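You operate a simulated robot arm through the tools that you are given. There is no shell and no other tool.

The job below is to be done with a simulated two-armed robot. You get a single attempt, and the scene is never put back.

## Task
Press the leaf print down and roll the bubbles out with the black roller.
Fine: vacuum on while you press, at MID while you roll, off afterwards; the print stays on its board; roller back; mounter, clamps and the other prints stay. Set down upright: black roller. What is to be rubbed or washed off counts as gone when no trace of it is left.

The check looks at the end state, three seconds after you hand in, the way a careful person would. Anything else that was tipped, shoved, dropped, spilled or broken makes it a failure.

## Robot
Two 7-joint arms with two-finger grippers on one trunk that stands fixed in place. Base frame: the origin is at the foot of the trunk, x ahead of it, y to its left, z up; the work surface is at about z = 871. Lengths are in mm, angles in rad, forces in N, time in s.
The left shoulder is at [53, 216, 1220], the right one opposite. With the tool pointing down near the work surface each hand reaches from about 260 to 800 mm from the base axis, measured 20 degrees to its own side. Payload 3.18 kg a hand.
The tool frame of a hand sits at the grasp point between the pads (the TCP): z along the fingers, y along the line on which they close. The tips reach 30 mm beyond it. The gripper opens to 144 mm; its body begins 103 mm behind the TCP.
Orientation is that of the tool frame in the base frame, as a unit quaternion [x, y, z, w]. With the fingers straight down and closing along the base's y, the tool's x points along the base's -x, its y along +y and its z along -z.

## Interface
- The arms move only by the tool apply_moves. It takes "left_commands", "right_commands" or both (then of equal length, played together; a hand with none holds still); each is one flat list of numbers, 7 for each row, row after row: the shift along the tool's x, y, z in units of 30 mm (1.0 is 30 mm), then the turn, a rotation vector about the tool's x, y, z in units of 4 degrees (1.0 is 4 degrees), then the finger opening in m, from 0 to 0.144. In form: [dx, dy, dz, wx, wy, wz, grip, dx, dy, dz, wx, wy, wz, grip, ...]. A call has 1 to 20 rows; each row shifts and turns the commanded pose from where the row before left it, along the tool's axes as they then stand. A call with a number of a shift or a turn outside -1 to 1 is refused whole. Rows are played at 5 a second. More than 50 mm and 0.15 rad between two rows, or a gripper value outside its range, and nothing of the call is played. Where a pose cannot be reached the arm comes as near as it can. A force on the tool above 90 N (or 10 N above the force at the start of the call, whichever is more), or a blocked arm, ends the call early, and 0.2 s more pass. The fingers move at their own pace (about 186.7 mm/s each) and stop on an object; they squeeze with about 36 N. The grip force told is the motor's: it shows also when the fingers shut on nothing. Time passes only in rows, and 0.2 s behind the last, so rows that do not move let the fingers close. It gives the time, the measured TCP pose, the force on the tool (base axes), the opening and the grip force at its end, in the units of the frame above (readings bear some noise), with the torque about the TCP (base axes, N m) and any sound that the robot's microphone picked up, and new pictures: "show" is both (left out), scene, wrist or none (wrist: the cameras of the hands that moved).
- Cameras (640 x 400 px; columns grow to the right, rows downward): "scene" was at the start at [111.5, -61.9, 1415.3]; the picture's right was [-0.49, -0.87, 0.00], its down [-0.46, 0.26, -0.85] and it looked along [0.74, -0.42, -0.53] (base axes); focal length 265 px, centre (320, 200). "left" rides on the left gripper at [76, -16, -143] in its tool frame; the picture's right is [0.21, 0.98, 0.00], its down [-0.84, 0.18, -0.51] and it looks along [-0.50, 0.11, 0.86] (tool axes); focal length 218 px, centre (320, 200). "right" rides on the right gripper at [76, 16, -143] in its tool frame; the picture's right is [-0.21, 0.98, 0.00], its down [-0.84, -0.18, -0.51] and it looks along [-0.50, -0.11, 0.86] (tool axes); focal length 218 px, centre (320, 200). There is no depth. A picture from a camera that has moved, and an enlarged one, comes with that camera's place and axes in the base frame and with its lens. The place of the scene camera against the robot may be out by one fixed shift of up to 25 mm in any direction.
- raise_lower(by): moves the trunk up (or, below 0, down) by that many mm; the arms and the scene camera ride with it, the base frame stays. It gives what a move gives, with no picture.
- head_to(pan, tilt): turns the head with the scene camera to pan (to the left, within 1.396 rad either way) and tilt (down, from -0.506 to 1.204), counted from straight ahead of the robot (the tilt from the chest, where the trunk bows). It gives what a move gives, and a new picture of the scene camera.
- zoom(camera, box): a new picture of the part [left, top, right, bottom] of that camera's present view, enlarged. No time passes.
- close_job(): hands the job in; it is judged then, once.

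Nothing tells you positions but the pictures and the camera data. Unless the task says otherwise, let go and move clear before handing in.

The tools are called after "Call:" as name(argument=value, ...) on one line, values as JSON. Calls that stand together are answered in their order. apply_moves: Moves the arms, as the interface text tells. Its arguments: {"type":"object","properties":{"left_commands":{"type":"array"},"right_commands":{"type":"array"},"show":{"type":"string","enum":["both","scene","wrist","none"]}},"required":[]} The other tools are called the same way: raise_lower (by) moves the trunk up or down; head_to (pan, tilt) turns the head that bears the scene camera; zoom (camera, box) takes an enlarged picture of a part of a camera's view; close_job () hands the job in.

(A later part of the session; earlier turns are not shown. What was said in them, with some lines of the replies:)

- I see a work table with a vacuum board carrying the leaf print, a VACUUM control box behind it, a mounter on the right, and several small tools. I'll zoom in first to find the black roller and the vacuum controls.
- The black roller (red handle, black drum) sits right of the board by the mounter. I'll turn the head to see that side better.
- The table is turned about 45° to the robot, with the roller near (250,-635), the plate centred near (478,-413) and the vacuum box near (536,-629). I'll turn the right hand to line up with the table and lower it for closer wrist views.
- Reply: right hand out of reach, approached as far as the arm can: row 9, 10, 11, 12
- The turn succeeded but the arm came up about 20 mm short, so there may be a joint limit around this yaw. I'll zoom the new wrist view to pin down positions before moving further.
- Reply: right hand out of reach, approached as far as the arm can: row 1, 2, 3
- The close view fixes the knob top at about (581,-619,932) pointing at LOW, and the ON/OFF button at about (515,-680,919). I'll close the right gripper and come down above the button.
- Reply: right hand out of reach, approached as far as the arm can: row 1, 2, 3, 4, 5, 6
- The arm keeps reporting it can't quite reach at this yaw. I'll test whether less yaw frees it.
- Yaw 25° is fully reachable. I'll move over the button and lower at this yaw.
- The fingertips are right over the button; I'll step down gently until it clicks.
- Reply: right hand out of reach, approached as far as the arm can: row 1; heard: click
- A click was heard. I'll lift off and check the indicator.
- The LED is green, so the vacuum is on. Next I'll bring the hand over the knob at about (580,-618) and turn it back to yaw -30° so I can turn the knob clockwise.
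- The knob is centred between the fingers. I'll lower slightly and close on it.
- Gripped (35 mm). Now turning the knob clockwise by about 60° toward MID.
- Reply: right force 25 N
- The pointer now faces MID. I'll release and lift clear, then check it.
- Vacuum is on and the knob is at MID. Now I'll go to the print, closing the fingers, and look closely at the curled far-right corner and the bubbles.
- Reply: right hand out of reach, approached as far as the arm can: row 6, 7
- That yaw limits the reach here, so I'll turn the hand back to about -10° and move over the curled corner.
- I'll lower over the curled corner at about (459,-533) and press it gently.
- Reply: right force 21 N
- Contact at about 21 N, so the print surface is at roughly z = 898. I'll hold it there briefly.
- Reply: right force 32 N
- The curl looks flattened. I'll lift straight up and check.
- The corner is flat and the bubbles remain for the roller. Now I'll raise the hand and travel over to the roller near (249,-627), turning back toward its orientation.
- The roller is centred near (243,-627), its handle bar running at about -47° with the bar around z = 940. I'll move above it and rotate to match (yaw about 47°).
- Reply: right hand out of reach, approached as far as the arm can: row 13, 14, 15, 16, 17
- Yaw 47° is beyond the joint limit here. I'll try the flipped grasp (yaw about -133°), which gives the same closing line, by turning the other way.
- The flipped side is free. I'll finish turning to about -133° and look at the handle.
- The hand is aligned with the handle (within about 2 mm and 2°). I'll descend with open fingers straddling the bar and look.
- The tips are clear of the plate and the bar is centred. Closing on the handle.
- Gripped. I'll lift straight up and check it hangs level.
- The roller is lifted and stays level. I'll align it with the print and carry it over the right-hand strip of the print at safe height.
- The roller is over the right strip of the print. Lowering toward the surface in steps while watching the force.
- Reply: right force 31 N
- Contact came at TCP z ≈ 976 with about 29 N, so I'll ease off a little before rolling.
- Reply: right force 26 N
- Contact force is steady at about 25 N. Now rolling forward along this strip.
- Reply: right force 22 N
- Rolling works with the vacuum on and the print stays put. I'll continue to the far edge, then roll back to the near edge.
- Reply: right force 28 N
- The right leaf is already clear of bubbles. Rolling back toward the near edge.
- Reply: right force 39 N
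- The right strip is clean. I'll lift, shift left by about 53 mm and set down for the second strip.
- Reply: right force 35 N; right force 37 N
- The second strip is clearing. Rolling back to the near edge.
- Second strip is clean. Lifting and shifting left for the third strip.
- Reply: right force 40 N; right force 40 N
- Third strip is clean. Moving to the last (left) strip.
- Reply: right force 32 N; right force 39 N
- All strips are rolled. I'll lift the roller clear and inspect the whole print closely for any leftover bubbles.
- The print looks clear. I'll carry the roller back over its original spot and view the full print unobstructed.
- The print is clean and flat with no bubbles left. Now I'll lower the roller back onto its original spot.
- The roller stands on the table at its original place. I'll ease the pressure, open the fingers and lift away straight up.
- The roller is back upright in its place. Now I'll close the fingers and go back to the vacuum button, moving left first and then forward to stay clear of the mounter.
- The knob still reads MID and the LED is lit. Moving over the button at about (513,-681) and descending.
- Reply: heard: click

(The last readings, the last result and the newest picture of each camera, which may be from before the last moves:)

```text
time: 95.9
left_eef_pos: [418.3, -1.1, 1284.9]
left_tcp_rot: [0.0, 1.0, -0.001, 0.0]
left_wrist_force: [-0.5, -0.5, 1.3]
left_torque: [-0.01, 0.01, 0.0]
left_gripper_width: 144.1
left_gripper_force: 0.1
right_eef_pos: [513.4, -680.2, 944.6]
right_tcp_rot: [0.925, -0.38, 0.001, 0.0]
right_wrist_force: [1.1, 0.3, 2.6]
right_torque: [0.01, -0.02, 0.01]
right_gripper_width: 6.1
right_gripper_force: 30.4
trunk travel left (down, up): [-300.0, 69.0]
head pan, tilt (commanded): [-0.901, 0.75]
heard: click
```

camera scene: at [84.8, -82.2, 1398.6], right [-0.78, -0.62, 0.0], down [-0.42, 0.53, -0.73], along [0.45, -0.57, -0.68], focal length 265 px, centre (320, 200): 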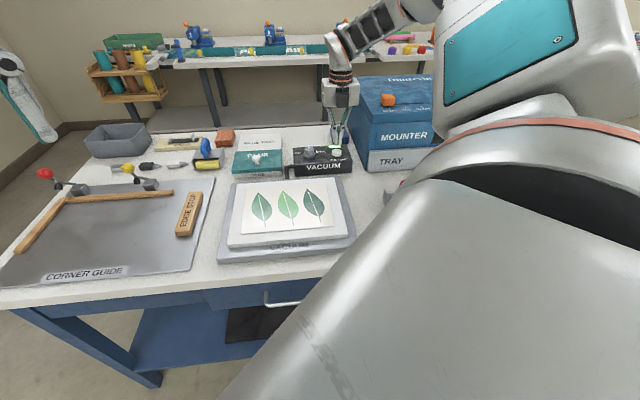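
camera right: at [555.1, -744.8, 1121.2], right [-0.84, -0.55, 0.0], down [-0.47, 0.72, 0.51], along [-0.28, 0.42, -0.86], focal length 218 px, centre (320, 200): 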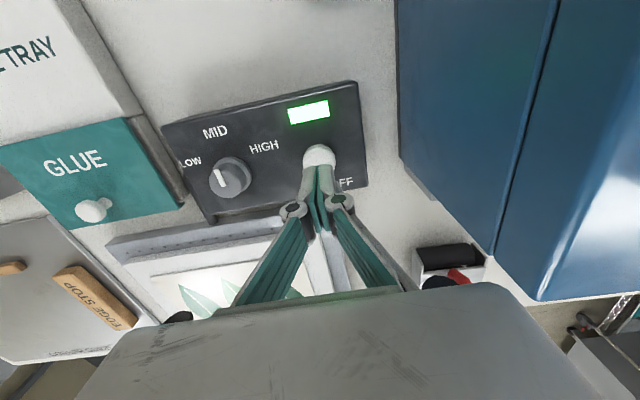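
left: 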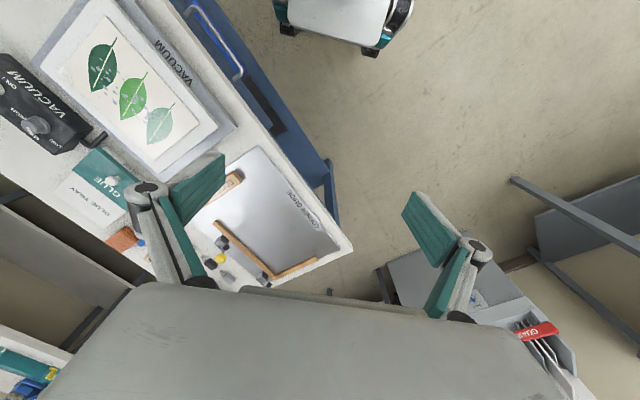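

A click was heard. Lifting off straight up to check the indicator.

Call:
apply_moves(right_commands=[0, 0, -0.5, 0, 0, 0, 0.0, 0, 0, -0.9, 0, 0, 0, 0.0, 0, 0, -1, 0, 0, 0, 0.0, 0, 0, -1, 0, 0, 0, 0.0], show="both")

Call:
zoom(camera="scene", box=[270, 100, 370, 190])

Call:
zoom(camera="right", box=[120, 60, 400, 240])

```text
time: 96.9
left_eef_pos: [419.7, -0.4, 1286.7]
left_tcp_rot: [0.0, 1.0, -0.002, 0.0]
left_wrist_force: [0.6, -0.1, 0.4]
left_torque: [-0.02, -0.03, 0.04]
left_gripper_width: 144.1
left_gripper_force: 0.1
right_eef_pos: [512.1, -682.7, 1045.5]
right_tcp_rot: [0.925, -0.381, 0.0, 0.0]
right_wrist_force: [0.5, -0.5, -0.7]
right_torque: [-0.01, 0.0, -0.03]
right_gripper_width: 0.0
right_gripper_force: 31.0
trunk travel left (down, up): [-300.0, 69.0]
head pan, tilt (commanded): [-0.901, 0.75]
camera scene: at [84.5, -81.9, 1398.7], right [-0.78, -0.62, 0.0], down [-0.42, 0.53, -0.73], along [0.45, -0.57, -0.68], focal length 265 px, centre (320, 200)
camera right: at [555.1, -747.4, 1189.1], right [-0.84, -0.55, 0.0], down [-0.47, 0.72, 0.51], along [-0.28, 0.42, -0.86], focal length 218 px, centre (320, 200)
```

scene: 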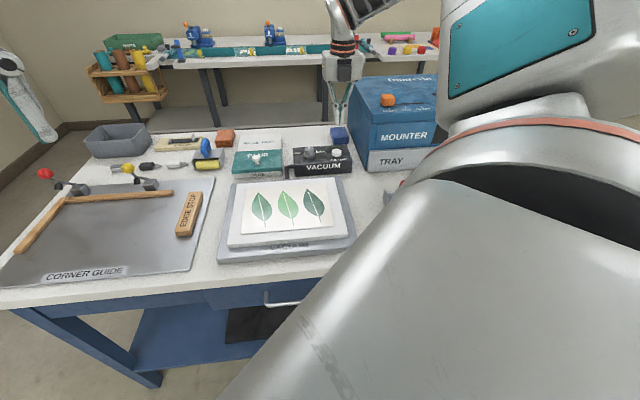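
right: 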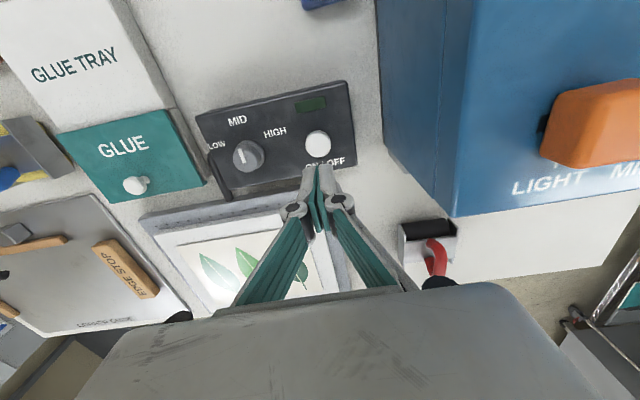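

```text
4.44 times, centred on (320, 145) of scene
camera zoom: at [84.5, -81.9, 1398.7], right [-0.78, -0.62, 0.0], down [-0.42, 0.53, -0.73], along [0.45, -0.57, -0.68], focal length 1177 px, centre (320, 444)
```

zoom: 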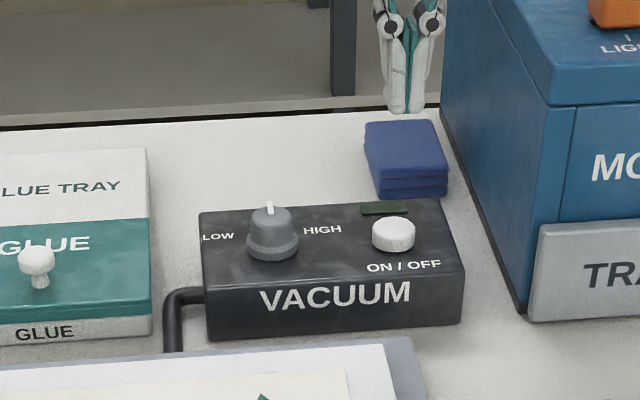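

```text
2.22 times, centred on (260, 150) of right
camera zoom: at [555.1, -747.4, 1189.1], right [-0.84, -0.55, 0.0], down [-0.47, 0.72, 0.51], along [-0.28, 0.42, -0.86], focal length 485 px, centre (453, 311)
```

zoom: 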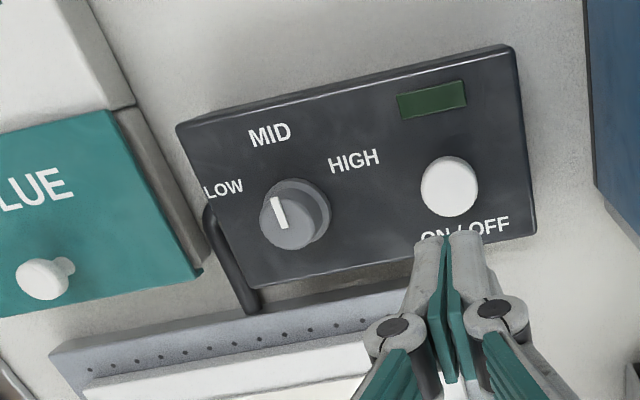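

The LED is dark, so the vacuum is off. I'll withdraw the hand up and clear, then do a final check of the print, roller and table.

Call:
apply_moves(right_commands=[0, 0, -0.8, 0, 0, 0, 0.0, -0.9, 0, -0.8, 0, 0, 0, 0.0, -0.9, 0, -0.5, 0, 0, 0, 0.0, -0.9, 0, 0, 0, 0, 0, 0.0, -0.9, 0, 0, 0, 0, 0, 0.0, -0.9, 0, 0, 0, 0, 0, 0.0, 0, 0, 0, 0, 0, 0, 0.0, 0, 0, 0, 0, 0, 0, 0.0], show="both")

Call:
zoom(camera="scene", box=[225, 150, 365, 260])

Call:
zoom(camera="left", box=[30, 0, 230, 150])

Call:
zoom(camera="scene", box=[0, 80, 360, 300])

```text
time: 98.7
left_eef_pos: [419.5, -1.7, 1285.4]
left_tcp_rot: [-0.001, 1.0, -0.001, 0.0]
left_wrist_force: [0.4, 0.1, -0.2]
left_torque: [-0.02, -0.03, 0.0]
left_gripper_width: 144.1
left_gripper_force: 0.1
right_eef_pos: [414.5, -587.8, 1108.6]
right_tcp_rot: [0.925, -0.38, 0.0, -0.001]
right_wrist_force: [-1.0, 0.7, 0.1]
right_torque: [-0.03, 0.01, 0.02]
right_gripper_width: 0.2
right_gripper_force: 30.5
trunk travel left (down, up): [-300.0, 69.0]
head pan, tilt (commanded): [-0.901, 0.75]
camera scene: at [84.6, -82.4, 1398.6], right [-0.78, -0.62, 0.0], down [-0.42, 0.53, -0.73], along [0.45, -0.57, -0.68], focal length 265 px, centre (320, 200)
camera right: at [457.5, -651.9, 1251.8], right [-0.84, -0.55, 0.0], down [-0.47, 0.72, 0.51], along [-0.28, 0.42, -0.86], focal length 218 px, centre (320, 200)
```

scene: 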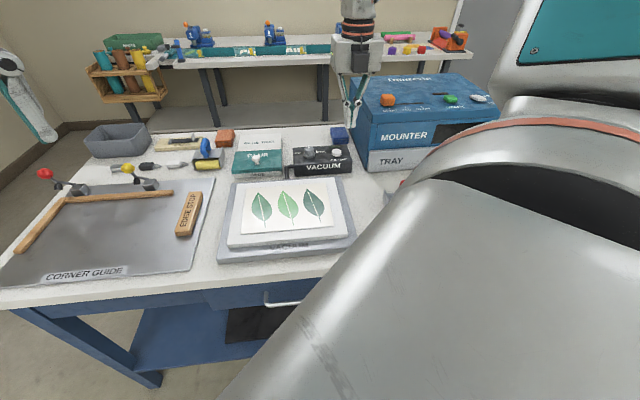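
right: 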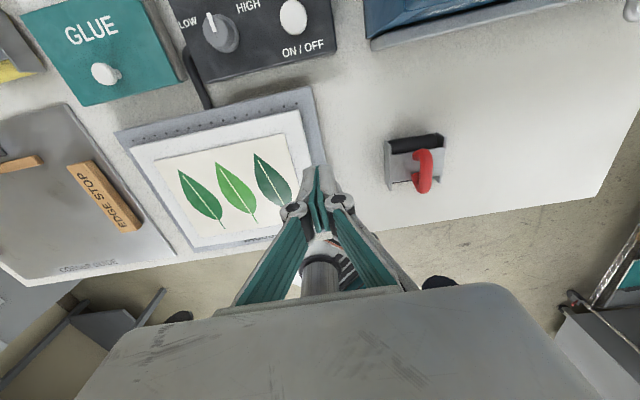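

```text
3.64 times, centred on (295, 205) of scene
camera zoom: at [84.6, -82.4, 1398.6], right [-0.78, -0.62, 0.0], down [-0.42, 0.53, -0.73], along [0.45, -0.57, -0.68], focal length 963 px, centre (411, 182)
```

zoom: 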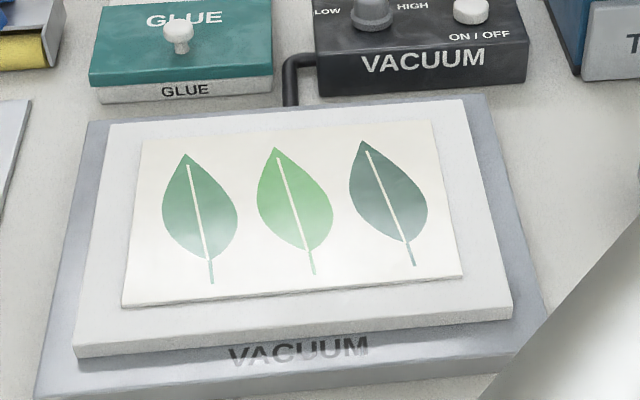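

```text
2.67 times, centred on (130, 75) of left
camera zoom: at [342.2, -17.2, 1428.1], right [-0.21, 0.98, 0.0], down [0.84, 0.18, 0.51], along [0.5, 0.1, -0.86], focal length 582 px, centre (827, 533)
```

zoom: 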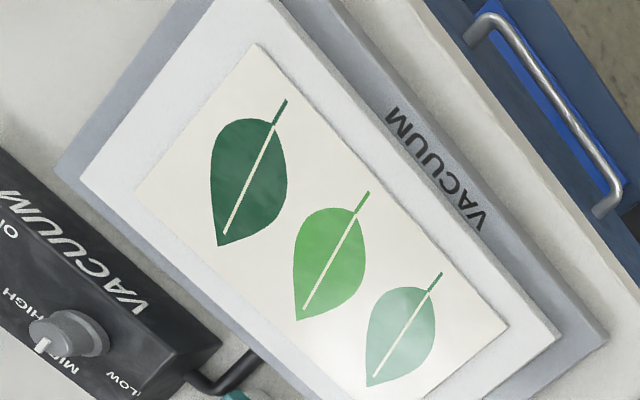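

```text
1.78 times, centred on (180, 190) of scene
camera zoom: at [84.6, -82.4, 1398.6], right [-0.78, -0.62, 0.0], down [-0.42, 0.53, -0.73], along [0.45, -0.57, -0.68], focal length 471 px, centre (569, 218)
```

zoom: 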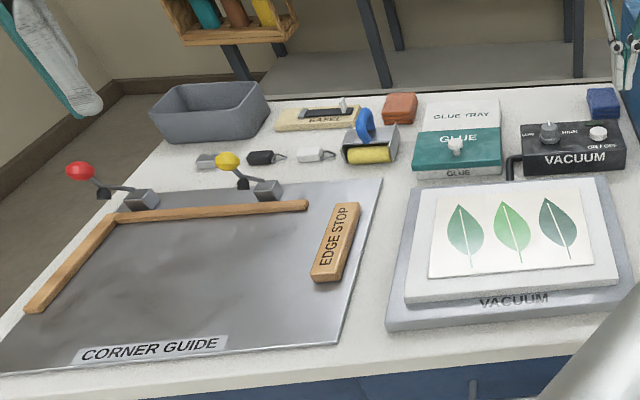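

The print lies flat and free of bubbles on its board. The vacuum is off, the roller stands upright in its place, nothing else on the table has moved, and the hand is clear. Handing in.

Call:
close_job()

```text
The job is handed in.
```

The leaf print is pressed flat on its board and I could see no bubbles left in any camera view. The job is handed in.

- **Pressing:** I switched the vacuum on and set the knob to MID, then pressed down the one corner that had curled up. It lay flat and was still flat after the vacuum went off.
- **Rolling:** I rolled the whole print in four overlapping strips with the black roller, vacuum at MID throughout. The print stayed in place on its board.
- **Afterwards:** The vacuum is off with its light dark. I left the knob at MID; it was at LOW when I started. The black roller is back upright within a millimetre or two of its starting place.
- **Everything else:** I touched nothing else, and the mounter, clamps and the rest of the table looked unmoved at the end.
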